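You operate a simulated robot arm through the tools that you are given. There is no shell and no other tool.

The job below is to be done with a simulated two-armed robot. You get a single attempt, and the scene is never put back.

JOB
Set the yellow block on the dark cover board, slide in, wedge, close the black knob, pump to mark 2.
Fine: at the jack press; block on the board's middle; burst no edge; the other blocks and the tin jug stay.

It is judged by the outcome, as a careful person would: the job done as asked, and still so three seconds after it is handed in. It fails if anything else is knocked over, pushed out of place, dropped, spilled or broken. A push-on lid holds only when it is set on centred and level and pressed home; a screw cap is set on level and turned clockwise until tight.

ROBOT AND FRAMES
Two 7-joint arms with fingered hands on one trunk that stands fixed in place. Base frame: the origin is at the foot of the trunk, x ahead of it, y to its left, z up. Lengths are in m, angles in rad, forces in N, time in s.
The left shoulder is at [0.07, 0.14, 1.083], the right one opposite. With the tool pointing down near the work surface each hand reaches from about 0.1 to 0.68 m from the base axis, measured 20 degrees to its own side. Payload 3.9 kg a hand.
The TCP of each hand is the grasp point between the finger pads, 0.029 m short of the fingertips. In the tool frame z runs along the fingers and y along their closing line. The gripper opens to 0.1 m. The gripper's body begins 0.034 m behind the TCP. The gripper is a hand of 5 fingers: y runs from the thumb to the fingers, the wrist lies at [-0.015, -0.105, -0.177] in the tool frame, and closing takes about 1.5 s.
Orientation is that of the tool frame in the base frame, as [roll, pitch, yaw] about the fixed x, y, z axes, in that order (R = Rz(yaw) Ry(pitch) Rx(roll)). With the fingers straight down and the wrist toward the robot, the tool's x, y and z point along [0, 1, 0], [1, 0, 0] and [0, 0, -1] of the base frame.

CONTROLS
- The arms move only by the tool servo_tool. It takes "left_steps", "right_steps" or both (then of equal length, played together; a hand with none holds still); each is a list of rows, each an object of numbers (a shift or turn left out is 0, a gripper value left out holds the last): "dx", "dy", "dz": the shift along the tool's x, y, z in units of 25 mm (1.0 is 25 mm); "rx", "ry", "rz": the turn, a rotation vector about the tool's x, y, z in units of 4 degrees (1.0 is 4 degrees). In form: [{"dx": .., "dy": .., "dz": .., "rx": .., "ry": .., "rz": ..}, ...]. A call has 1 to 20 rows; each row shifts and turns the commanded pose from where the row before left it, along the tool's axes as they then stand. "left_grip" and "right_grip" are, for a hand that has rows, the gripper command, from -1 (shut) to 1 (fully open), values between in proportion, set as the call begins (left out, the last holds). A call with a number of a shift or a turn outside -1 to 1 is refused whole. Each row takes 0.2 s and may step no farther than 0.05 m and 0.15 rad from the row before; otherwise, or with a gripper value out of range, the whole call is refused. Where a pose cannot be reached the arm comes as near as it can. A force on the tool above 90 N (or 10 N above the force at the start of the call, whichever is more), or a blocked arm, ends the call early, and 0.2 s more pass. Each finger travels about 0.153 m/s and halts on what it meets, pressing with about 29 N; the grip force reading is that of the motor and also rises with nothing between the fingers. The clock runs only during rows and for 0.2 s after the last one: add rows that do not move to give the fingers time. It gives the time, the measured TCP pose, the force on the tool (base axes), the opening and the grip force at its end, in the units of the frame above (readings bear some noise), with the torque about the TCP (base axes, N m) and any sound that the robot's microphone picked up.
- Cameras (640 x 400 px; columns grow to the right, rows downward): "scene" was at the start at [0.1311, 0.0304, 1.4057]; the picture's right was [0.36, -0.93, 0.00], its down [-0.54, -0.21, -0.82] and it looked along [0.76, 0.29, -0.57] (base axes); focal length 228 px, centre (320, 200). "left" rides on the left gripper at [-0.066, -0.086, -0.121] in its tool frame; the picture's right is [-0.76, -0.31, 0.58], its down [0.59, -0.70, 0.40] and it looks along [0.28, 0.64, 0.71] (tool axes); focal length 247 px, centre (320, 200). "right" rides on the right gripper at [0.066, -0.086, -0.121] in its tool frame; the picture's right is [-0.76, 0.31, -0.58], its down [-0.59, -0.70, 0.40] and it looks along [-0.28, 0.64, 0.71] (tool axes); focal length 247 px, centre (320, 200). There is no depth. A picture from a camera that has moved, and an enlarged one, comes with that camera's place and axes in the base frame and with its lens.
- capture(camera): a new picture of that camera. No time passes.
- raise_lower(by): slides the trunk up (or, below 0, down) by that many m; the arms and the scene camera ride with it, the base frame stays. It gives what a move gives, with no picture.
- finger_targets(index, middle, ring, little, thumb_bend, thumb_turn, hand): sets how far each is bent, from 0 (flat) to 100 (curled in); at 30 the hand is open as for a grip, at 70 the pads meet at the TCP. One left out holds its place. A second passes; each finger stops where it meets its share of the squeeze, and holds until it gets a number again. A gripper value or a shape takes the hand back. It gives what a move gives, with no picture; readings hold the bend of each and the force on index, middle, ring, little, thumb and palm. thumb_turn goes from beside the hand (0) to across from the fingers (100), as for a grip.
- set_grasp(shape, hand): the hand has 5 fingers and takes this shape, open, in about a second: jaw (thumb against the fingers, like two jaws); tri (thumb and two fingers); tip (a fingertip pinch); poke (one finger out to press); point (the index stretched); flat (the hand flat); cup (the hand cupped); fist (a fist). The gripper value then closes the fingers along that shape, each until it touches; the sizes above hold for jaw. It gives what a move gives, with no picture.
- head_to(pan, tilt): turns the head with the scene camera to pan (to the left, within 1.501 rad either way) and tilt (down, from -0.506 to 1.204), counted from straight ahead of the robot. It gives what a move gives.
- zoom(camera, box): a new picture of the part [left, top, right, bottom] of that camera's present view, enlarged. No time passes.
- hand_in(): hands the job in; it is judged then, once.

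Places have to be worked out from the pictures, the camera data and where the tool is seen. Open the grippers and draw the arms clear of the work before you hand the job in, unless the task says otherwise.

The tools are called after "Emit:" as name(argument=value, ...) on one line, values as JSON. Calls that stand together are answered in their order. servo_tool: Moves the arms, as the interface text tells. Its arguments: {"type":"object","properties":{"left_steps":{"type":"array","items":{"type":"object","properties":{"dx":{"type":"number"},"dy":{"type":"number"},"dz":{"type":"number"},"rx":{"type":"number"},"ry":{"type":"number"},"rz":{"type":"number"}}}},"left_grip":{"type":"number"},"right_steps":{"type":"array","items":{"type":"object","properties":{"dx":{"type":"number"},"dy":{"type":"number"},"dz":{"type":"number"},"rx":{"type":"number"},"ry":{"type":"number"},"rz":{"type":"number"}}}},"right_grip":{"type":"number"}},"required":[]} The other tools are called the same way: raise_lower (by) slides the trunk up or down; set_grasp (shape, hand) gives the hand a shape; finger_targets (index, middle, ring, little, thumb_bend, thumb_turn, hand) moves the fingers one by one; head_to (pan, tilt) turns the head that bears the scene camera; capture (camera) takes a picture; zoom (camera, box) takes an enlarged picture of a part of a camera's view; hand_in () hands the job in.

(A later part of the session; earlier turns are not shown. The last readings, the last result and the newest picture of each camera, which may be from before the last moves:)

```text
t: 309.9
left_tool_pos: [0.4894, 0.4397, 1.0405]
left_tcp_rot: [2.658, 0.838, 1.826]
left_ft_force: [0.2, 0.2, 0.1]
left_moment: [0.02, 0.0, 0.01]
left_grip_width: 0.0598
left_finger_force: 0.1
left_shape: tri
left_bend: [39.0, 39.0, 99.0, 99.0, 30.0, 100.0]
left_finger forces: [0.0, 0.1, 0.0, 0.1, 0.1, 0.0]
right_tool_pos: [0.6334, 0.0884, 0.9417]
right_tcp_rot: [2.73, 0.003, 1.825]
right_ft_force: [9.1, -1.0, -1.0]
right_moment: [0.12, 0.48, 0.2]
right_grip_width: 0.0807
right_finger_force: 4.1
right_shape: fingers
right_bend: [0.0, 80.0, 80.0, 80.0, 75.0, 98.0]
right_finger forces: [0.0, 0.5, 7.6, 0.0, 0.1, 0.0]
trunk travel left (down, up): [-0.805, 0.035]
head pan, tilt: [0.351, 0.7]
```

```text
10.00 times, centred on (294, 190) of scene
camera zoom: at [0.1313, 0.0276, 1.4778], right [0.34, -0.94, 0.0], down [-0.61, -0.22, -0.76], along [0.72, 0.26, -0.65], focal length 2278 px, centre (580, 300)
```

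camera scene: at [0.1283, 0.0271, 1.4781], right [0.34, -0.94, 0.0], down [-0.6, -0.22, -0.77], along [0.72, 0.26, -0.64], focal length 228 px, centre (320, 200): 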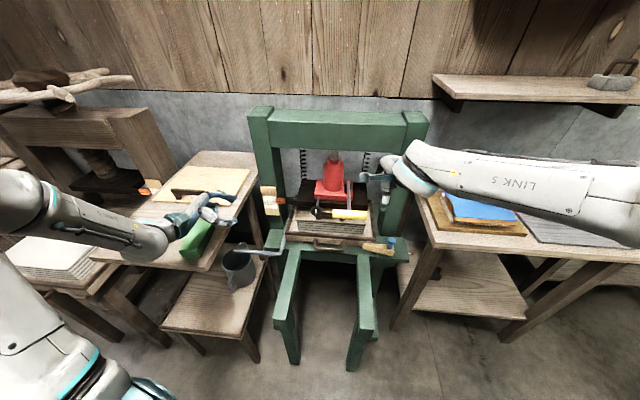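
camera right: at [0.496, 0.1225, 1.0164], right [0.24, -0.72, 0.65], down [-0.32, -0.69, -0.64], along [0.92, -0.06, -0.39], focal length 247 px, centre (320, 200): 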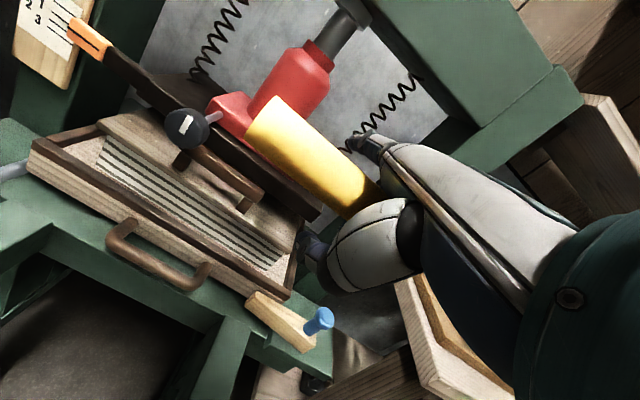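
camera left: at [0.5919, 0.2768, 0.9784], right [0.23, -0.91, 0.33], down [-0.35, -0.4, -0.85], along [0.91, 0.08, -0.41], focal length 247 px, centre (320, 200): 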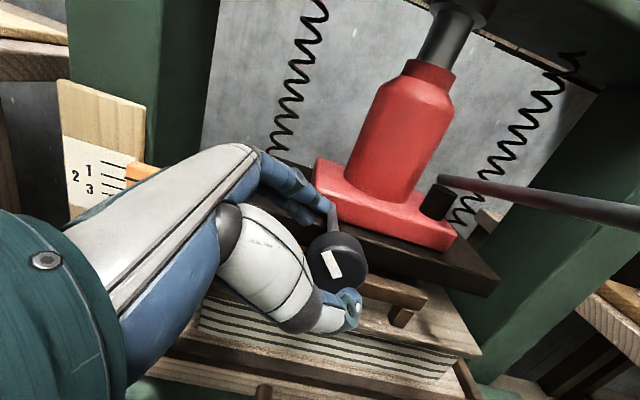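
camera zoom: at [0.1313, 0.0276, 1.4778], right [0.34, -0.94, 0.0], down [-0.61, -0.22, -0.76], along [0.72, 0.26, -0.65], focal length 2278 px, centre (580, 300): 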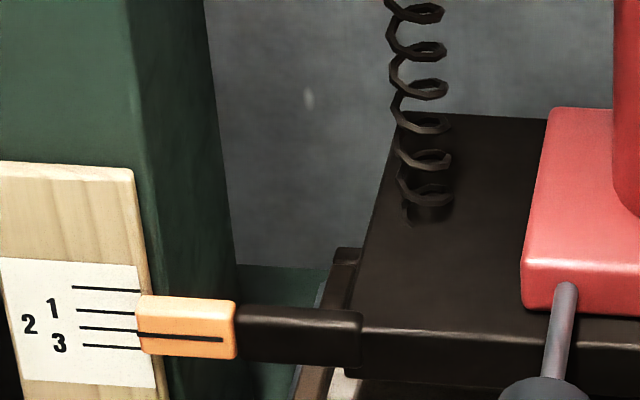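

Pointer holds at +9.5 mm (valve tight). Fourth down-stroke.

Emit:
servo_tool(right_steps=[{"dy": -0.17, "dz": 0.345, "rx": -0.5}, {"dy": -0.19, "dz": 0.345, "rx": -0.5}, {"dy": -0.19, "dz": 0.35, "rx": -0.5}, {"dy": -0.18, "dz": 0.354, "rx": -0.5}, {"dy": -0.17, "dz": 0.354, "rx": -0.5}, {"dy": -0.17, "dz": 0.354, "rx": -0.5}, {"dy": -0.17, "dz": 0.354, "rx": -0.5}, {"dy": -0.16, "dz": 0.36, "rx": -0.5}, {"dy": -0.16, "dz": 0.36, "rx": -0.5}, {"dy": -0.15, "dz": 0.36, "rx": -0.5}, {"dy": -0.14, "dz": 0.36, "rx": -0.5}, {"dy": -0.14, "dz": 0.36, "rx": -0.5}, {}])

Emit:
zoom(camera="scene", box=[262, 170, 326, 210])

Emit:
zoom(camera="scene", box=[290, 160, 430, 270])

```text
t: 312.6
left_tool_pos: [0.4877, 0.4415, 1.042]
left_tcp_rot: [2.654, 0.84, 1.823]
left_ft_force: [0.0, 0.2, -0.5]
left_moment: [0.02, -0.01, -0.01]
left_grip_width: 0.06
left_finger_force: 0.0
left_shape: tri
left_bend: [39.0, 39.0, 99.0, 99.0, 30.0, 100.0]
left_finger forces: [0.0, 0.1, 0.0, 0.0, 0.0, 0.1]
right_tool_pos: [0.6518, 0.0934, 0.8295]
right_tcp_rot: [2.309, 0.005, 1.823]
right_ft_force: [0.6, -0.3, 2.8]
right_moment: [-0.05, 0.05, 0.06]
right_grip_width: 0.0804
right_finger_force: 1.2
right_shape: fingers
right_bend: [0.0, 80.0, 80.0, 80.0, 75.0, 98.0]
right_finger forces: [0.1, 0.0, 2.0, 0.1, 0.0, 0.7]
trunk travel left (down, up): [-0.805, 0.035]
head pan, tilt: [0.351, 0.7]
```

```text
10.00 times, centred on (294, 190) of scene
camera zoom: at [0.1281, 0.0277, 1.4781], right [0.34, -0.94, 0.0], down [-0.6, -0.22, -0.77], along [0.72, 0.26, -0.64], focal length 2278 px, centre (580, 300)
```

zoom: 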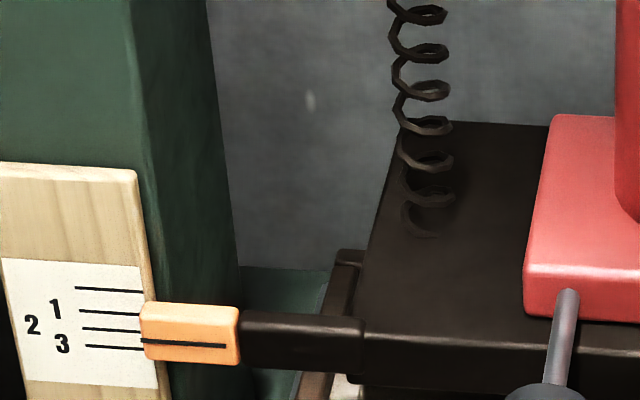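

```text
3.64 times, centred on (360, 215) of scene
camera zoom: at [0.1281, 0.0277, 1.4781], right [0.34, -0.94, 0.0], down [-0.6, -0.22, -0.77], along [0.72, 0.26, -0.64], focal length 828 px, centre (174, 146)
```

zoom: 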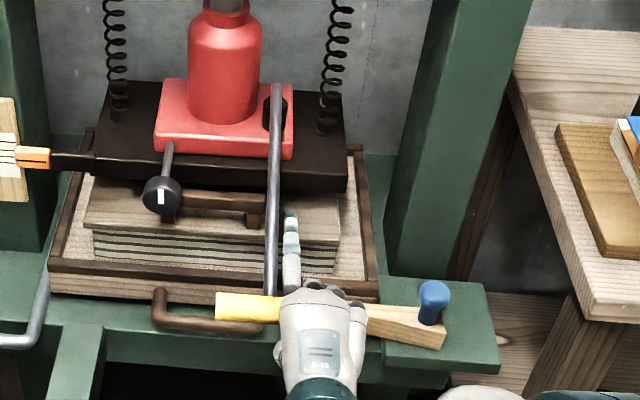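

Pointer ≈ +13.2 mm — about mark 1, still light load. Up-stroke again.

Emit:
servo_tool(right_steps=[{"dy": 0.14, "dz": -0.36, "rx": 0.5}, {"dy": 0.14, "dz": -0.36, "rx": 0.5}, {"dy": 0.16, "dz": -0.36, "rx": 0.5}, {"dy": 0.18, "dz": -0.36, "rx": 0.5}, {"dy": 0.19, "dz": -0.36, "rx": 0.5}, {"dy": 0.19, "dz": -0.354, "rx": 0.5}, {"dy": 0.18, "dz": -0.354, "rx": 0.5}, {"dy": 0.18, "dz": -0.354, "rx": 0.5}, {"dy": 0.19, "dz": -0.354, "rx": 0.5}, {"dy": 0.2, "dz": -0.35, "rx": 0.5}, {"dy": 0.2, "dz": -0.345, "rx": 0.5}, {"dy": 0.2, "dz": -0.345, "rx": 0.5}, {}])

Emit:
zoom(camera="scene", box=[290, 160, 430, 270])

Emit:
zoom(camera="scene", box=[262, 170, 326, 210])

```text
t: 315.4
left_tool_pos: [0.4899, 0.4414, 1.0408]
left_tcp_rot: [2.657, 0.838, 1.826]
left_ft_force: [0.4, -0.8, 0.2]
left_moment: [-0.04, -0.02, -0.02]
left_grip_width: 0.0598
left_finger_force: 0.1
left_shape: tri
left_bend: [39.0, 39.0, 99.0, 99.0, 30.0, 100.0]
left_finger forces: [0.0, 0.0, 0.0, 0.0, 0.1, 0.0]
right_tool_pos: [0.6359, 0.0889, 0.9419]
right_tcp_rot: [2.732, 0.003, 1.826]
right_ft_force: [9.9, -1.9, -1.4]
right_moment: [0.09, 0.5, 0.25]
right_grip_width: 0.0804
right_finger_force: 4.9
right_shape: fingers
right_bend: [0.0, 80.0, 80.0, 80.0, 75.0, 98.0]
right_finger forces: [0.0, 1.4, 7.3, 0.0, 0.1, 0.0]
trunk travel left (down, up): [-0.805, 0.035]
head pan, tilt: [0.351, 0.7]
```

```text
3.64 times, centred on (360, 215) of scene
camera zoom: at [0.1314, 0.0275, 1.4778], right [0.34, -0.94, 0.0], down [-0.61, -0.22, -0.76], along [0.72, 0.26, -0.65], focal length 828 px, centre (174, 146)
```

zoom: 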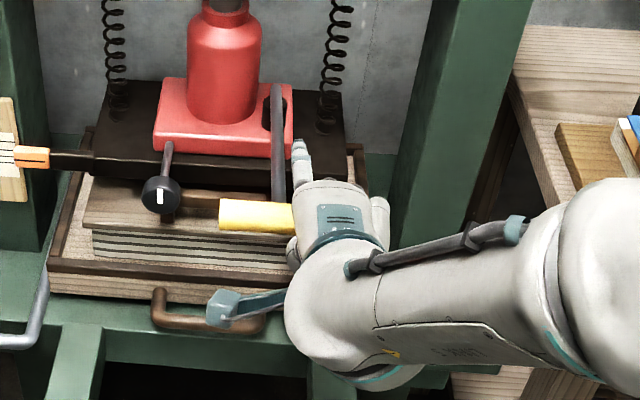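

```text
10.00 times, centred on (294, 190) of scene
camera zoom: at [0.1314, 0.0275, 1.4778], right [0.34, -0.94, 0.0], down [-0.61, -0.22, -0.76], along [0.72, 0.26, -0.65], focal length 2278 px, centre (580, 300)
```

zoom: 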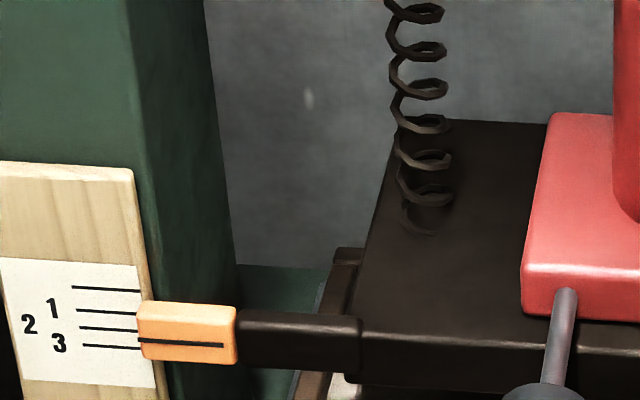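

Pointer holds. Fifth down-stroke, a bit slower with a check in the middle.

Emit:
servo_tool(right_steps=[{"dy": -0.15, "dz": 0.345, "rx": -0.5}, {"dy": -0.18, "dz": 0.345, "rx": -0.5}, {"dy": -0.19, "dz": 0.35, "rx": -0.5}, {"dy": -0.18, "dz": 0.354, "rx": -0.5}, {"dy": -0.17, "dz": 0.354, "rx": -0.5}, {"dy": -0.17, "dz": 0.354, "rx": -0.5}, {}])

Emit:
zoom(camera="scene", box=[262, 170, 326, 210])

Emit:
servo_tool(right_steps=[{"dy": -0.17, "dz": 0.354, "rx": -0.5}, {"dy": -0.16, "dz": 0.36, "rx": -0.5}, {"dy": -0.16, "dz": 0.36, "rx": -0.5}, {"dy": -0.15, "dz": 0.36, "rx": -0.5}, {"dy": -0.14, "dz": 0.36, "rx": -0.5}, {"dy": -0.14, "dz": 0.36, "rx": -0.5}, {}])

Emit:
zoom(camera="scene", box=[262, 170, 326, 210])

Emit:
zoom(camera="scene", box=[270, 180, 390, 270])

```text
t: 317.1
left_tool_pos: [0.4884, 0.4414, 1.0405]
left_tcp_rot: [2.656, 0.84, 1.825]
left_ft_force: [0.6, 0.5, -0.4]
left_moment: [0.03, 0.01, 0.01]
left_grip_width: 0.06
left_finger_force: 0.0
left_shape: tri
left_bend: [39.0, 39.0, 99.0, 99.0, 30.0, 100.0]
left_finger forces: [0.0, 0.0, 0.0, 0.0, 0.0, 0.0]
right_tool_pos: [0.6367, 0.0897, 0.886]
right_tcp_rot: [2.518, 0.002, 1.825]
right_ft_force: [8.2, -1.5, 1.4]
right_moment: [0.08, 0.35, 0.21]
right_grip_width: 0.0805
right_finger_force: 4.9
right_shape: fingers
right_bend: [0.0, 80.0, 80.0, 80.0, 75.0, 98.0]
right_finger forces: [0.1, 1.0, 7.4, 0.0, 0.0, 0.1]
trunk travel left (down, up): [-0.805, 0.035]
head pan, tilt: [0.351, 0.7]
```

```text
10.00 times, centred on (294, 190) of scene
camera zoom: at [0.1303, 0.0273, 1.4779], right [0.34, -0.94, 0.0], down [-0.61, -0.22, -0.76], along [0.72, 0.26, -0.64], focal length 2278 px, centre (580, 300)
```

zoom: 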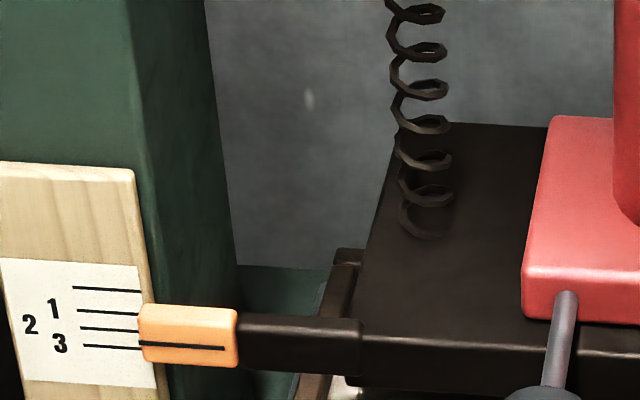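

```text
t: 318.6
left_tool_pos: [0.487, 0.4407, 1.0429]
left_tcp_rot: [2.655, 0.839, 1.824]
left_ft_force: [-0.4, -0.1, 0.7]
left_moment: [0.02, -0.01, -0.01]
left_grip_width: 0.06
left_finger_force: 0.0
left_shape: tri
left_bend: [39.0, 39.0, 99.0, 99.0, 30.0, 100.0]
left_finger forces: [0.1, 0.1, 0.0, 0.1, 0.1, 0.0]
right_tool_pos: [0.6521, 0.0943, 0.8315]
right_tcp_rot: [2.31, 0.005, 1.827]
right_ft_force: [-2.1, -0.1, 2.4]
right_moment: [0.01, -0.04, 0.02]
right_grip_width: 0.0804
right_finger_force: 1.5
right_shape: fingers
right_bend: [0.0, 80.0, 80.0, 80.0, 75.0, 98.0]
right_finger forces: [0.1, 0.0, 0.8, 0.0, 0.0, 2.3]
trunk travel left (down, up): [-0.805, 0.035]
head pan, tilt: [0.351, 0.7]
```

```text
10.00 times, centred on (294, 190) of scene
camera zoom: at [0.1277, 0.0277, 1.4782], right [0.34, -0.94, 0.0], down [-0.6, -0.22, -0.77], along [0.72, 0.26, -0.64], focal length 2278 px, centre (580, 300)
```

zoom: 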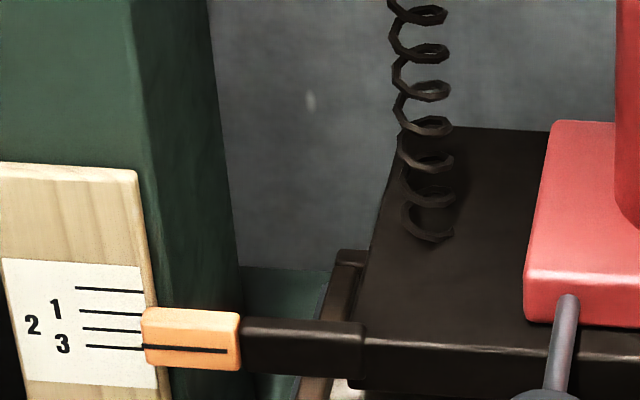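

```text
4.44 times, centred on (330, 225) of scene
camera zoom: at [0.1277, 0.0277, 1.4782], right [0.34, -0.94, 0.0], down [-0.6, -0.22, -0.77], along [0.72, 0.26, -0.64], focal length 1012 px, centre (276, 89)
```

zoom: 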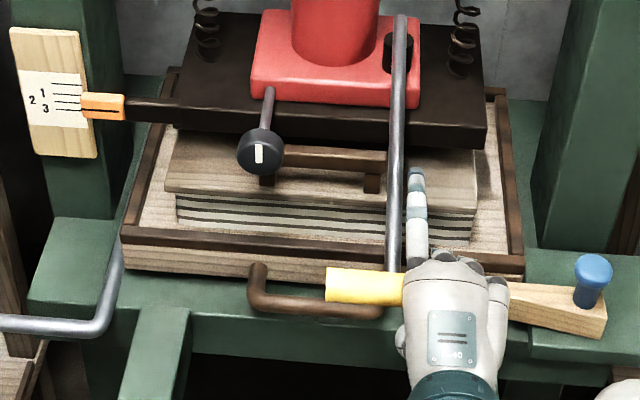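

Pointer ≈ +16.1 mm (29.6 of 41 px), still light. Up-stroke.

Emit:
servo_tool(right_steps=[{"dy": 0.14, "dz": -0.36, "rx": 0.5}, {"dy": 0.14, "dz": -0.36, "rx": 0.5}, {"dy": 0.16, "dz": -0.36, "rx": 0.5}, {"dy": 0.18, "dz": -0.36, "rx": 0.5}, {"dy": 0.19, "dz": -0.36, "rx": 0.5}, {"dy": 0.19, "dz": -0.354, "rx": 0.5}, {"dy": 0.19, "dz": -0.354, "rx": 0.5}, {"dy": 0.19, "dz": -0.354, "rx": 0.5}, {"dy": 0.2, "dz": -0.354, "rx": 0.5}, {"dy": 0.21, "dz": -0.35, "rx": 0.5}, {"dy": 0.21, "dz": -0.345, "rx": 0.5}, {}])

Emit:
zoom(camera="scene", box=[290, 160, 430, 270])

Emit:
zoom(camera="scene", box=[262, 170, 326, 210])

```text
t: 321.2
left_tool_pos: [0.4905, 0.4403, 1.0402]
left_tcp_rot: [2.658, 0.841, 1.826]
left_ft_force: [0.5, 0.3, 0.5]
left_moment: [-0.01, 0.0, 0.0]
left_grip_width: 0.0605
left_finger_force: 0.1
left_shape: tri
left_bend: [39.0, 39.0, 99.0, 99.0, 30.0, 100.0]
left_finger forces: [0.0, 0.0, 0.0, 0.0, 0.0, 0.0]
right_tool_pos: [0.6354, 0.0896, 0.9347]
right_tcp_rot: [2.696, 0.004, 1.826]
right_ft_force: [10.6, -0.1, -2.7]
right_moment: [0.01, 0.48, 0.26]
right_grip_width: 0.0806
right_finger_force: 4.9
right_shape: fingers
right_bend: [0.0, 80.0, 80.0, 80.0, 75.0, 98.0]
right_finger forces: [0.1, 1.3, 7.6, 0.1, 0.1, 0.1]
trunk travel left (down, up): [-0.805, 0.035]
head pan, tilt: [0.351, 0.7]
```

```text
3.64 times, centred on (360, 215) of scene
camera zoom: at [0.1317, 0.0281, 1.4778], right [0.34, -0.94, 0.0], down [-0.61, -0.22, -0.76], along [0.72, 0.26, -0.65], focal length 828 px, centre (174, 146)
```

zoom: 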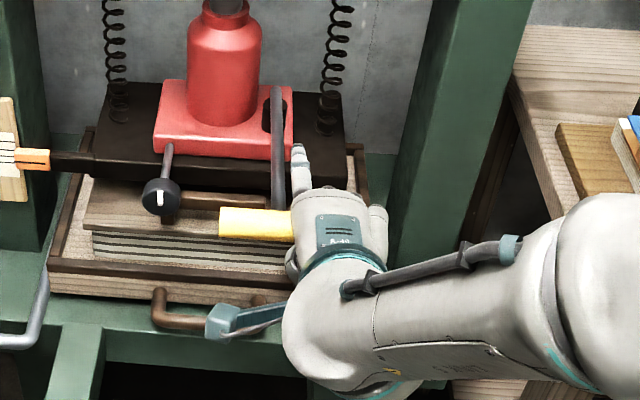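

```text
10.00 times, centred on (294, 190) of scene
camera zoom: at [0.1317, 0.0281, 1.4778], right [0.34, -0.94, 0.0], down [-0.61, -0.22, -0.76], along [0.72, 0.26, -0.65], focal length 2278 px, centre (580, 300)
```

zoom: 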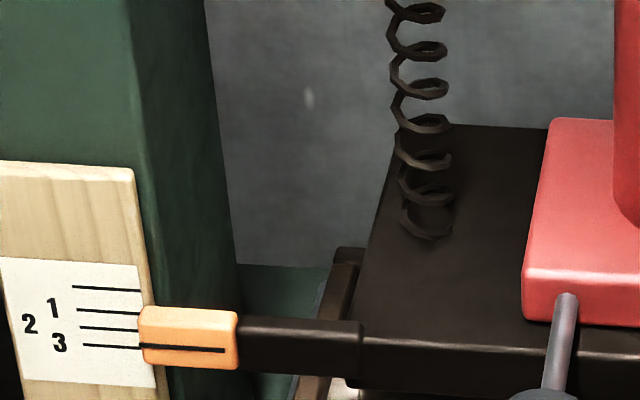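

Sixth down-stroke, with a mid-check since mark 2 is getting near (pointer at 30 of 41 px).

Emit:
servo_tool(right_steps=[{"dy": -0.15, "dz": 0.345, "rx": -0.5}, {"dy": -0.18, "dz": 0.345, "rx": -0.5}, {"dy": -0.19, "dz": 0.35, "rx": -0.5}, {"dy": -0.18, "dz": 0.354, "rx": -0.5}, {"dy": -0.17, "dz": 0.354, "rx": -0.5}, {"dy": -0.17, "dz": 0.354, "rx": -0.5}, {}])

Emit:
zoom(camera="scene", box=[262, 170, 326, 210])

Emit:
servo_tool(right_steps=[{"dy": -0.17, "dz": 0.354, "rx": -0.5}, {"dy": -0.16, "dz": 0.36, "rx": -0.5}, {"dy": -0.16, "dz": 0.36, "rx": -0.5}, {"dy": -0.15, "dz": 0.36, "rx": -0.5}, {"dy": -0.14, "dz": 0.36, "rx": -0.5}, {"dy": -0.13, "dz": 0.36, "rx": -0.5}, {}])

Emit:
zoom(camera="scene", box=[262, 170, 326, 210])

Emit:
zoom(camera="scene", box=[270, 180, 390, 270])

```text
t: 322.9
left_tool_pos: [0.4882, 0.4409, 1.0427]
left_tcp_rot: [2.655, 0.839, 1.825]
left_ft_force: [0.3, 0.0, 0.7]
left_moment: [-0.01, -0.04, 0.01]
left_grip_width: 0.0601
left_finger_force: 0.0
left_shape: tri
left_bend: [39.0, 39.0, 99.0, 99.0, 30.0, 100.0]
left_finger forces: [0.1, 0.0, 0.0, 0.0, 0.1, 0.0]
right_tool_pos: [0.6395, 0.0912, 0.8777]
right_tcp_rot: [2.483, 0.004, 1.824]
right_ft_force: [3.4, -2.2, 1.8]
right_moment: [0.05, 0.14, 0.07]
right_grip_width: 0.0805
right_finger_force: 2.4
right_shape: fingers
right_bend: [0.0, 80.0, 80.0, 80.0, 75.0, 98.0]
right_finger forces: [0.0, 0.0, 4.0, 0.0, 0.1, 0.0]
trunk travel left (down, up): [-0.805, 0.035]
head pan, tilt: [0.351, 0.7]
```

```text
10.00 times, centred on (294, 190) of scene
camera zoom: at [0.1289, 0.0274, 1.4781], right [0.34, -0.94, 0.0], down [-0.6, -0.22, -0.76], along [0.72, 0.26, -0.64], focal length 2278 px, centre (580, 300)
```

zoom: 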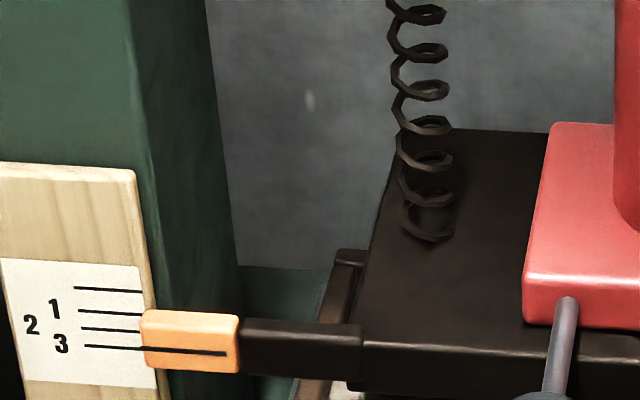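

```text
t: 324.4
left_tool_pos: [0.4876, 0.44, 1.0416]
left_tcp_rot: [2.654, 0.84, 1.822]
left_ft_force: [-0.6, 0.4, 0.1]
left_moment: [-0.01, -0.02, 0.0]
left_grip_width: 0.0599
left_finger_force: 0.0
left_shape: tri
left_bend: [39.0, 39.0, 99.0, 99.0, 30.0, 100.0]
left_finger forces: [0.0, 0.0, 0.0, 0.0, 0.0, 0.0]
right_tool_pos: [0.6563, 0.0955, 0.8227]
right_tcp_rot: [2.272, 0.006, 1.823]
right_ft_force: [-2.8, -0.2, 1.7]
right_moment: [-0.01, -0.05, -0.01]
right_grip_width: 0.0804
right_finger_force: 1.1
right_shape: fingers
right_bend: [0.0, 80.0, 80.0, 80.0, 75.0, 98.0]
right_finger forces: [0.2, 0.0, 0.1, 0.1, 0.1, 3.2]
trunk travel left (down, up): [-0.805, 0.035]
head pan, tilt: [0.351, 0.7]
```

```text
10.00 times, centred on (294, 190) of scene
camera zoom: at [0.1276, 0.0277, 1.4782], right [0.34, -0.94, 0.0], down [-0.6, -0.22, -0.77], along [0.72, 0.26, -0.64], focal length 2278 px, centre (580, 300)
```

zoom: 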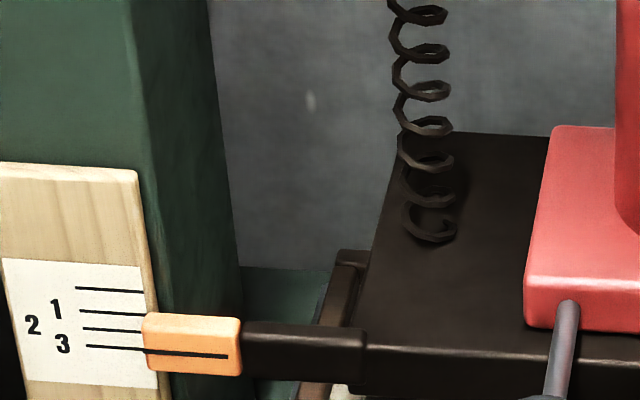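

```text
4.44 times, centred on (330, 225) of scene
camera zoom: at [0.1276, 0.0277, 1.4782], right [0.34, -0.94, 0.0], down [-0.6, -0.22, -0.77], along [0.72, 0.26, -0.64], focal length 1012 px, centre (276, 89)
```

zoom: 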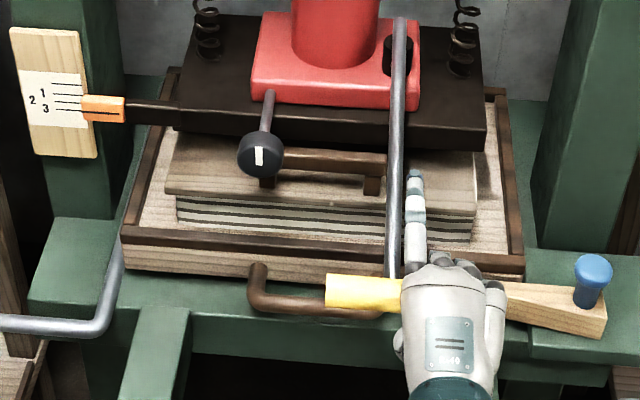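

Pointer ≈ 34 of ~41 px; one more partial stroke to go. For an exact parallax-free reading I check what the left camera sees and plan to bring it level with the scale.

Emit:
capture(camera="left")

```text
taken
camera left: at [0.358, 0.4143, 1.1351], right [0.25, -0.96, 0.13], down [-0.39, -0.22, -0.89], along [0.89, 0.17, -0.43], focal length 247 px, centre (320, 200)
```

left: 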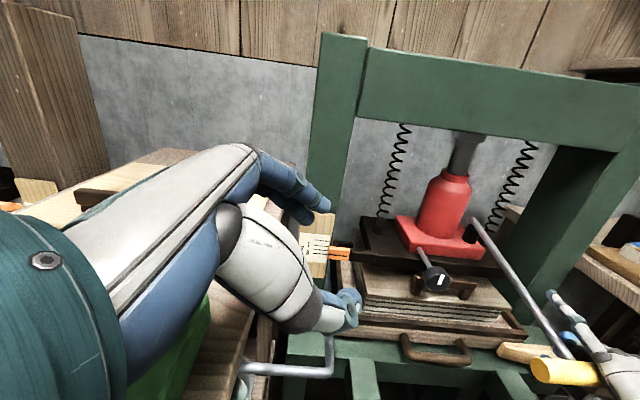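

I'll rely on the calibrated view and verify level afterwards. Up-stroke again.

Emit:
servo_tool(right_steps=[{"dy": 0.13, "dz": -0.36, "rx": 0.5}, {"dy": 0.14, "dz": -0.36, "rx": 0.5}, {"dy": 0.16, "dz": -0.36, "rx": 0.5}, {"dy": 0.18, "dz": -0.36, "rx": 0.5}, {"dy": 0.19, "dz": -0.36, "rx": 0.5}, {"dy": 0.19, "dz": -0.354, "rx": 0.5}, {"dy": 0.19, "dz": -0.354, "rx": 0.5}, {"dy": 0.19, "dz": -0.354, "rx": 0.5}, {"dy": 0.2, "dz": -0.354, "rx": 0.5}, {"dy": 0.21, "dz": -0.35, "rx": 0.5}, {"dy": 0.21, "dz": -0.345, "rx": 0.5}, {}])

Emit:
zoom(camera="scene", box=[290, 160, 430, 270])

Emit:
zoom(camera="scene", box=[262, 170, 326, 210])

```text
t: 327.1
left_tool_pos: [0.491, 0.4412, 1.0399]
left_tcp_rot: [2.658, 0.838, 1.827]
left_ft_force: [0.2, 0.3, 0.4]
left_moment: [0.01, -0.03, -0.02]
left_grip_width: 0.0601
left_finger_force: 0.0
left_shape: tri
left_bend: [39.0, 39.0, 99.0, 99.0, 30.0, 100.0]
left_finger forces: [0.0, 0.0, 0.1, 0.1, 0.1, 0.1]
right_tool_pos: [0.6365, 0.0902, 0.9275]
right_tcp_rot: [2.662, 0.004, 1.824]
right_ft_force: [10.1, -0.7, -0.5]
right_moment: [0.04, 0.45, 0.25]
right_grip_width: 0.0807
right_finger_force: 4.0
right_shape: fingers
right_bend: [0.0, 80.0, 80.0, 80.0, 75.0, 98.0]
right_finger forces: [0.0, 1.1, 7.5, 0.0, 0.0, 0.1]
trunk travel left (down, up): [-0.805, 0.035]
head pan, tilt: [0.351, 0.7]
```

```text
3.64 times, centred on (360, 215) of scene
camera zoom: at [0.1315, 0.0278, 1.4778], right [0.34, -0.94, 0.0], down [-0.61, -0.22, -0.76], along [0.72, 0.26, -0.65], focal length 828 px, centre (174, 146)
```

zoom: 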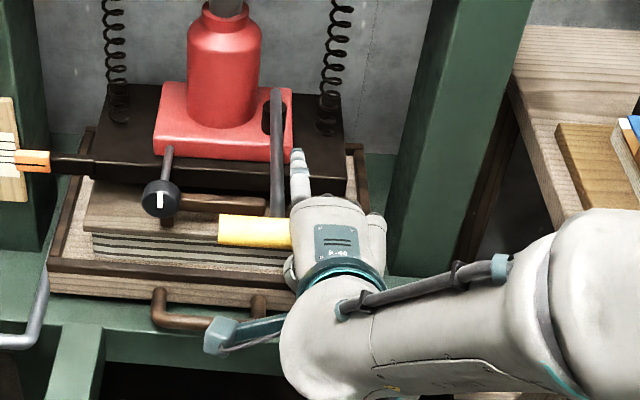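

```text
10.00 times, centred on (294, 190) of scene
camera zoom: at [0.1315, 0.0278, 1.4778], right [0.34, -0.94, 0.0], down [-0.61, -0.22, -0.76], along [0.72, 0.26, -0.65], focal length 2278 px, centre (580, 300)
```

zoom: 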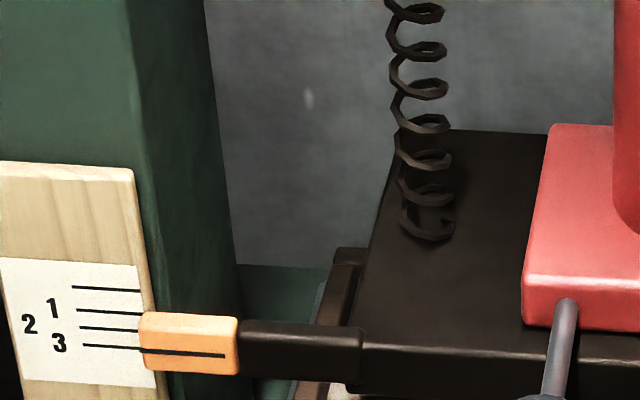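

Pointer holds at ~35 px. Before the final stroke I bring the left camera level with the scale: first unroll the left hand where it is.

Emit:
servo_tool(left_steps=[{"dx": -0.3, "dy": 0.1, "dz": -0.3, "ry": 0.884, "rz": 0.468}, {"dx": -0.3, "ry": 0.884, "rz": 0.468}, {"dx": -0.3, "ry": 0.884, "rz": 0.468}, {"ry": 0.884, "rz": 0.468}, {"ry": 0.884, "rz": 0.468}, {"ry": 0.884, "rz": 0.468}, {"ry": 0.884, "rz": 0.468}, {"ry": 0.884, "rz": 0.468}, {"ry": 0.884, "rz": 0.468}, {"ry": 0.884, "rz": 0.468}, {"ry": 0.884, "rz": 0.468}, {"ry": 0.884, "rz": 0.468}, {}])

Emit:
capture(camera="scene")

Emit:
capture(camera="left")

```text
t: 329.9
left_tool_pos: [0.4915, 0.43, 1.0621]
left_tcp_rot: [2.658, 0.0, 1.822]
left_ft_force: [0.8, -0.3, 0.6]
left_moment: [0.01, 0.01, 0.0]
left_grip_width: 0.0602
left_finger_force: 0.1
left_shape: tri
left_bend: [39.0, 39.0, 99.0, 99.0, 30.0, 100.0]
left_finger forces: [0.0, 0.1, 0.0, 0.0, 0.0, 0.1]
right_tool_pos: [0.6364, 0.0903, 0.9285]
right_tcp_rot: [2.659, 0.005, 1.823]
right_ft_force: [8.1, -1.9, -1.7]
right_moment: [0.05, 0.41, 0.19]
right_grip_width: 0.0804
right_finger_force: 4.4
right_shape: fingers
right_bend: [0.0, 80.0, 80.0, 80.0, 75.0, 98.0]
right_finger forces: [0.0, 0.8, 6.7, 0.1, 0.0, 0.1]
trunk travel left (down, up): [-0.805, 0.035]
head pan, tilt: [0.351, 0.7]
```

```text
taken
camera scene: at [0.1312, 0.028, 1.4778], right [0.34, -0.94, 0.0], down [-0.61, -0.22, -0.76], along [0.72, 0.26, -0.65], focal length 228 px, centre (320, 200)
```

scene: 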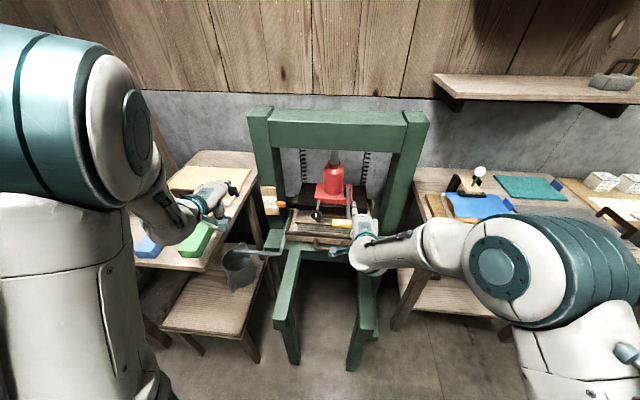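

```text
taken
camera left: at [0.3806, 0.3346, 1.1286], right [0.19, -0.73, -0.65], down [-0.57, 0.46, -0.68], along [0.8, 0.5, -0.33], focal length 247 px, centre (320, 200)
```

left: 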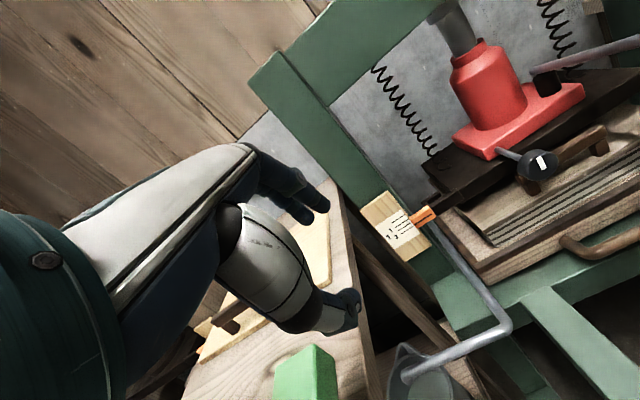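

I move the left hand forward-right of the table edge and descend toward scale height.

Emit:
servo_tool(left_steps=[{"dx": -0.33, "dy": 0.78, "dz": 0.41}, {"dx": -0.33, "dy": 0.78, "dz": 0.41}, {"dx": -0.33, "dy": 0.78, "dz": 0.41}, {"dx": -0.33, "dy": 0.78, "dz": 0.41}, {"dy": -0.456, "dz": 0.869}, {"dy": -0.456, "dz": 0.869}, {"dy": -0.456, "dz": 0.869}, {"dy": -0.456, "dz": 0.869}, {"dy": -0.456, "dz": 0.869}, {"dy": -0.456, "dz": 0.869}, {"dy": -0.456, "dz": 0.869}, {"dy": -0.456, "dz": 0.869}, {}])

Emit:
capture(camera="left")

Emit:
capture(camera="scene")

```text
t: 332.6
left_tool_pos: [0.5846, 0.421, 0.8662]
left_tcp_rot: [2.656, 0.001, 1.823]
left_ft_force: [-1.0, 0.0, -0.3]
left_moment: [-0.02, 0.04, 0.01]
left_grip_width: 0.06
left_finger_force: 0.0
left_shape: tri
left_bend: [39.0, 39.0, 99.0, 99.0, 30.0, 100.0]
left_finger forces: [0.0, 0.0, 0.1, 0.0, 0.0, 0.0]
right_tool_pos: [0.6349, 0.0892, 0.9294]
right_tcp_rot: [2.66, 0.004, 1.825]
right_ft_force: [9.2, 0.0, -0.7]
right_moment: [0.04, 0.34, 0.16]
right_grip_width: 0.0808
right_finger_force: 3.3
right_shape: fingers
right_bend: [0.0, 80.0, 80.0, 80.0, 75.0, 98.0]
right_finger forces: [0.1, 0.6, 6.1, 0.0, 0.1, 0.0]
trunk travel left (down, up): [-0.805, 0.035]
head pan, tilt: [0.351, 0.7]
```

```text
taken
camera left: at [0.4739, 0.3242, 0.9336], right [0.19, -0.73, -0.65], down [-0.57, 0.46, -0.68], along [0.8, 0.5, -0.33], focal length 247 px, centre (320, 200)
```

left: 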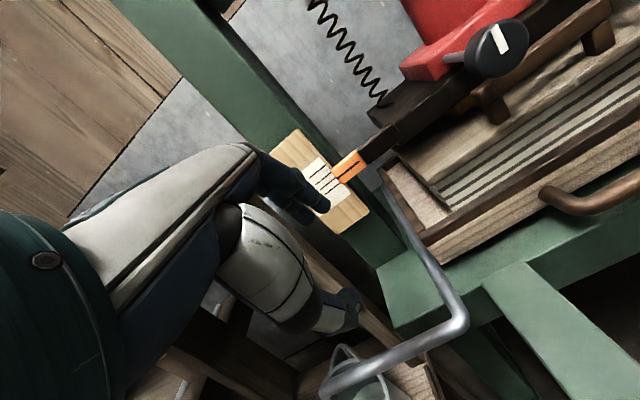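

```text
taken
camera scene: at [0.1309, 0.0275, 1.4779], right [0.34, -0.94, 0.0], down [-0.61, -0.22, -0.76], along [0.72, 0.26, -0.65], focal length 228 px, centre (320, 200)
```

scene: 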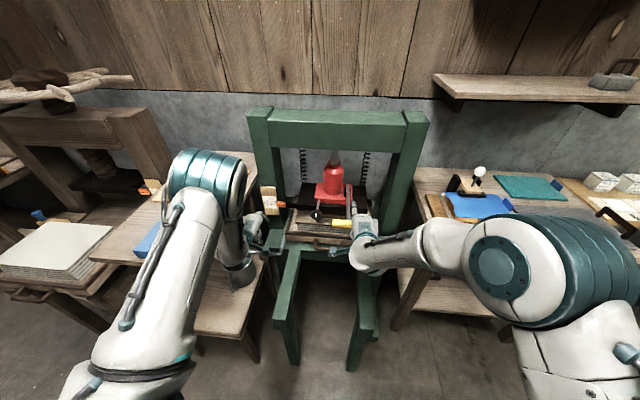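

I lower another 7 cm so the camera is level with the pointer, and zoom.

Emit:
servo_tool(left_steps=[{"dy": -0.434, "dz": 0.826}, {"dy": -0.434, "dz": 0.826}, {"dy": -0.434, "dz": 0.826}, {}])

Emit:
capture(camera="left")

Emit:
zoom(camera="left", box=[270, 40, 410, 180])

```text
t: 333.6
left_tool_pos: [0.5837, 0.4208, 0.7959]
left_tcp_rot: [2.656, 0.001, 1.824]
left_ft_force: [-0.3, -0.3, 0.2]
left_moment: [-0.02, 0.03, 0.04]
left_grip_width: 0.06
left_finger_force: 0.0
left_shape: tri
left_bend: [39.0, 39.0, 99.0, 99.0, 30.0, 100.0]
left_finger forces: [0.1, 0.0, 0.1, 0.0, 0.0, 0.1]
right_tool_pos: [0.6348, 0.0904, 0.9297]
right_tcp_rot: [2.658, 0.002, 1.825]
right_ft_force: [6.7, -0.5, -1.2]
right_moment: [0.07, 0.31, 0.15]
right_grip_width: 0.0804
right_finger_force: 2.9
right_shape: fingers
right_bend: [0.0, 80.0, 80.0, 80.0, 75.0, 98.0]
right_finger forces: [0.0, 0.5, 5.6, 0.0, 0.0, 0.1]
trunk travel left (down, up): [-0.805, 0.035]
head pan, tilt: [0.351, 0.7]
```

```text
taken
camera left: at [0.4727, 0.3251, 0.8631], right [0.19, -0.73, -0.65], down [-0.57, 0.46, -0.68], along [0.8, 0.5, -0.33], focal length 247 px, centre (320, 200)
```

left: 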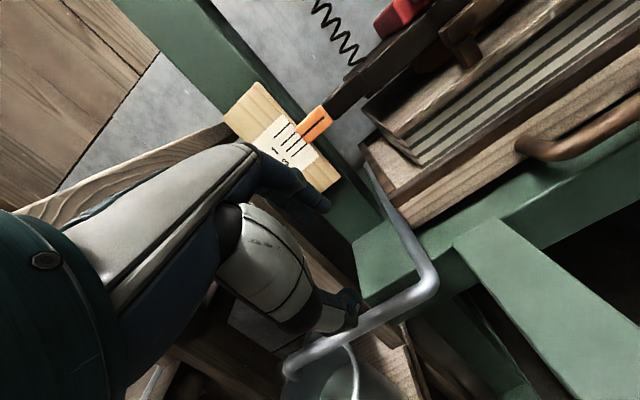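

```text
2.86 times, centred on (340, 110) of left
camera zoom: at [0.4727, 0.3251, 0.8631], right [0.19, -0.73, -0.65], down [-0.57, 0.46, -0.68], along [0.8, 0.5, -0.33], focal length 706 px, centre (263, 457)
```

zoom: 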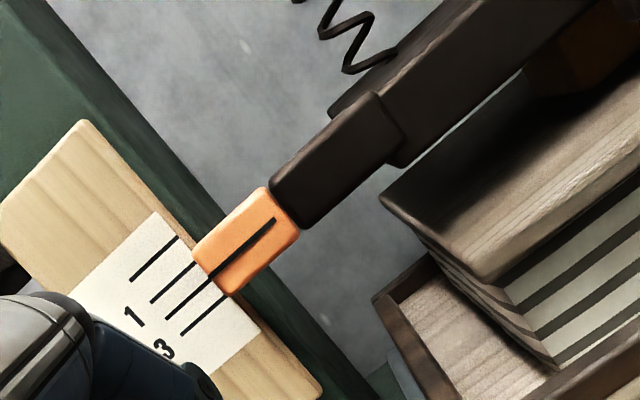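

In the level view the pointer line appears very close to the third line (mark 2). I zoom further to judge precisely.

Emit:
zoom(camera="left", box=[290, 80, 354, 144])

Emit:
zoom(camera="left", box=[340, 0, 500, 120])

```text
6.25 times, centred on (322, 112) of left
camera zoom: at [0.4727, 0.3251, 0.8631], right [0.19, -0.73, -0.65], down [-0.57, 0.46, -0.68], along [0.8, 0.5, -0.33], focal length 1544 px, centre (308, 750)
```

zoom: 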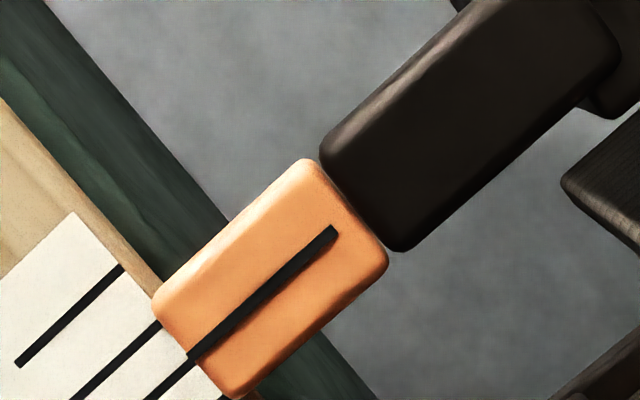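

```text
3.33 times, centred on (420, 60) of left
camera zoom: at [0.4727, 0.3251, 0.8631], right [0.19, -0.73, -0.65], down [-0.57, 0.46, -0.68], along [0.8, 0.5, -0.33], focal length 823 px, centre (-13, 667)
```

zoom: 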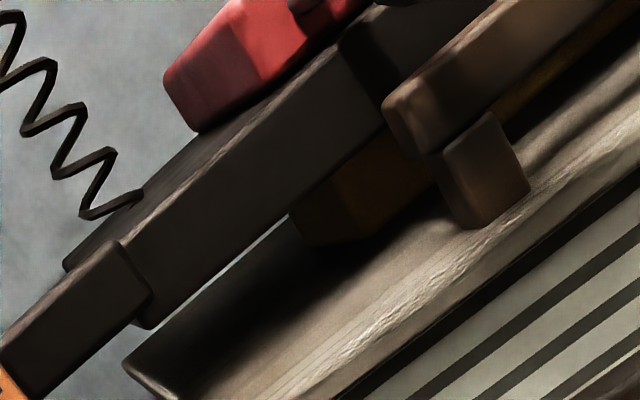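

Level view says ~1 mm short, but correcting for the camera still being ~3 cm above the pointer it is about 3 mm short of mark 2 (agreeing with the scene view). I lower the left camera 3 cm more for a truly level reading.

Emit:
servo_tool(left_steps=[{"dy": -0.28, "dz": 0.53}, {"dy": -0.28, "dz": 0.53}, {}])

Emit:
capture(camera="left")

Emit:
zoom(camera="left", box=[250, 40, 350, 130])

```text
t: 334.4
left_tool_pos: [0.5852, 0.4206, 0.7676]
left_tcp_rot: [2.655, 0.001, 1.826]
left_ft_force: [0.3, 0.4, -0.4]
left_moment: [-0.01, 0.01, -0.01]
left_grip_width: 0.0599
left_finger_force: 0.0
left_shape: tri
left_bend: [39.0, 39.0, 99.0, 99.0, 30.0, 100.0]
left_finger forces: [0.2, 0.0, 0.0, 0.1, 0.0, 0.0]
right_tool_pos: [0.6353, 0.0894, 0.9292]
right_tcp_rot: [2.66, 0.003, 1.826]
right_ft_force: [6.9, -0.5, -1.2]
right_moment: [0.05, 0.31, 0.19]
right_grip_width: 0.0808
right_finger_force: 3.1
right_shape: fingers
right_bend: [0.0, 80.0, 80.0, 80.0, 75.0, 98.0]
right_finger forces: [0.1, 0.5, 5.5, 0.0, 0.0, 0.0]
trunk travel left (down, up): [-0.805, 0.035]
head pan, tilt: [0.351, 0.7]
```

```text
taken
camera left: at [0.4737, 0.3247, 0.8337], right [0.19, -0.73, -0.65], down [-0.57, 0.46, -0.68], along [0.8, 0.5, -0.33], focal length 247 px, centre (320, 200)
```

left: 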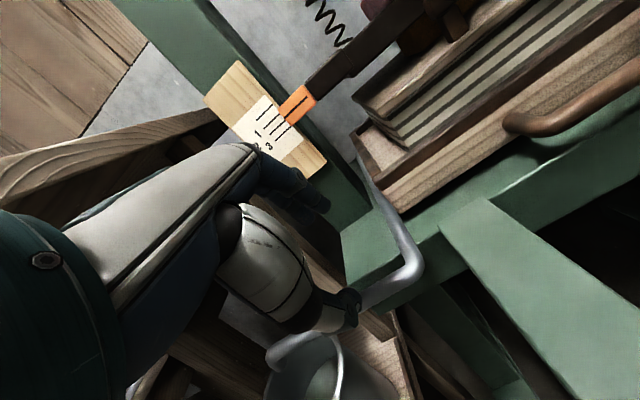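

```text
4.44 times, centred on (300, 85) of left
camera zoom: at [0.4737, 0.3247, 0.8337], right [0.19, -0.73, -0.65], down [-0.57, 0.46, -0.68], along [0.8, 0.5, -0.33], focal length 1098 px, centre (409, 711)
```

zoom: 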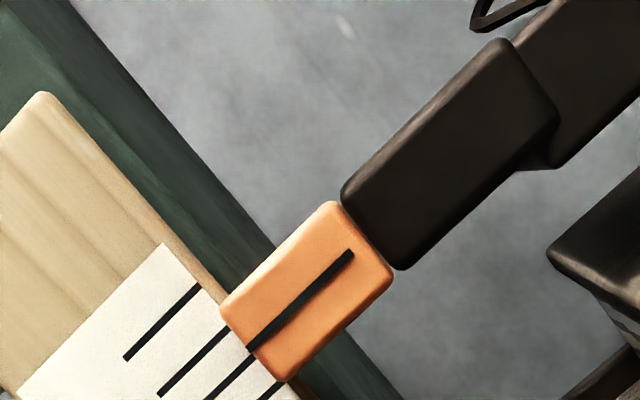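

The truly level view gives 3.0 mm short of mark 2 (pointer two-thirds of the way from 1 to 2). I start the final down-stroke and stop at half to re-read.

Emit:
servo_tool(right_steps=[{"dy": -0.15, "dz": 0.345, "rx": -0.5}, {"dy": -0.18, "dz": 0.345, "rx": -0.5}, {"dy": -0.19, "dz": 0.35, "rx": -0.5}, {"dy": -0.18, "dz": 0.354, "rx": -0.5}, {"dy": -0.17, "dz": 0.354, "rx": -0.5}, {"dy": -0.17, "dz": 0.354, "rx": -0.5}, {}])

Emit:
zoom(camera="left", box=[250, 40, 350, 130])

Emit:
zoom(camera="scene", box=[262, 170, 326, 210])

```text
t: 336.1
left_tool_pos: [0.5841, 0.4207, 0.7673]
left_tcp_rot: [2.655, 0.001, 1.827]
left_ft_force: [0.5, 0.0, 0.5]
left_moment: [0.02, -0.03, 0.01]
left_grip_width: 0.0601
left_finger_force: 0.0
left_shape: tri
left_bend: [39.0, 39.0, 99.0, 99.0, 30.0, 100.0]
left_finger forces: [0.0, 0.0, 0.1, 0.0, 0.1, 0.0]
right_tool_pos: [0.6398, 0.0912, 0.8716]
right_tcp_rot: [2.449, 0.004, 1.826]
right_ft_force: [2.2, -0.3, 1.6]
right_moment: [0.0, 0.05, 0.03]
right_grip_width: 0.0807
right_finger_force: 0.7
right_shape: fingers
right_bend: [0.0, 80.0, 80.0, 80.0, 75.0, 98.0]
right_finger forces: [0.0, 0.0, 2.2, 0.0, 0.1, 0.1]
trunk travel left (down, up): [-0.805, 0.035]
head pan, tilt: [0.351, 0.7]
```

```text
4.44 times, centred on (300, 85) of left
camera zoom: at [0.4724, 0.3249, 0.8345], right [0.19, -0.73, -0.65], down [-0.57, 0.46, -0.68], along [0.8, 0.5, -0.33], focal length 1098 px, centre (409, 711)
```

zoom: 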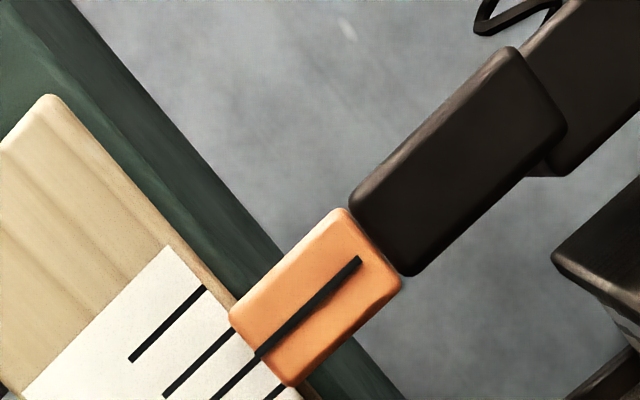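

```text
10.00 times, centred on (294, 190) of scene
camera zoom: at [0.1284, 0.0277, 1.4781], right [0.34, -0.94, 0.0], down [-0.6, -0.22, -0.77], along [0.72, 0.26, -0.64], focal length 2278 px, centre (580, 300)
```

zoom: 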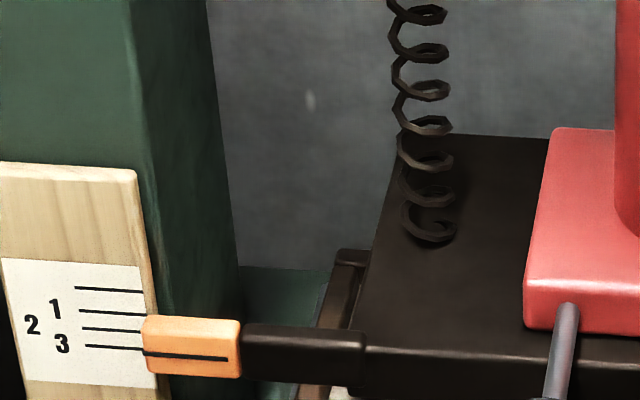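

The pointer is now very near mark 2; I zoom harder for an accurate reading.

Emit:
zoom(camera="left", box=[285, 95, 325, 130])

Emit:
zoom(camera="scene", box=[266, 192, 290, 210])

```text
11.43 times, centred on (305, 112) of left
camera zoom: at [0.4724, 0.3249, 0.8345], right [0.19, -0.73, -0.65], down [-0.57, 0.46, -0.68], along [0.8, 0.5, -0.33], focal length 2823 px, centre (491, 1200)
```

zoom: 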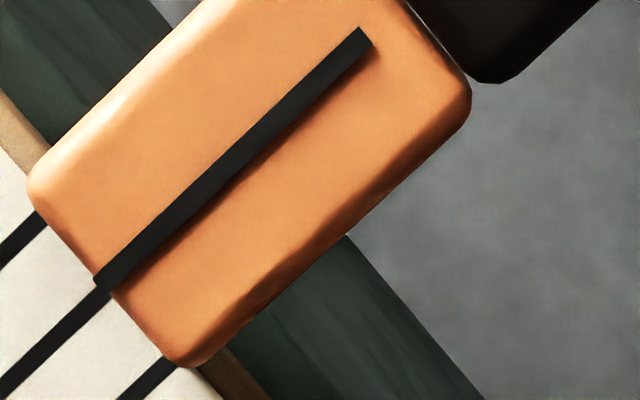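

```text
16.00 times, centred on (278, 201) of scene
camera zoom: at [0.1284, 0.0277, 1.4781], right [0.34, -0.94, 0.0], down [-0.6, -0.22, -0.77], along [0.72, 0.26, -0.64], focal length 3644 px, centre (992, 184)
```

zoom: 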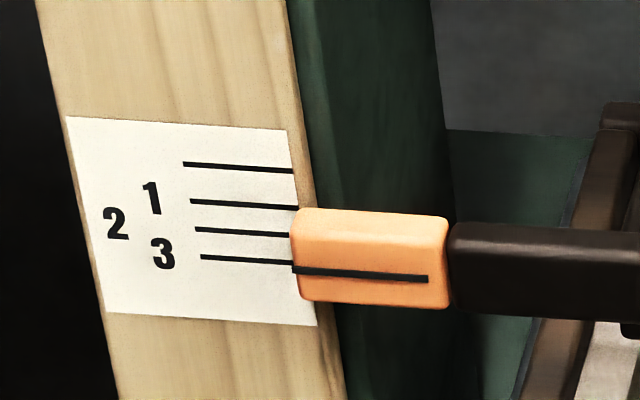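

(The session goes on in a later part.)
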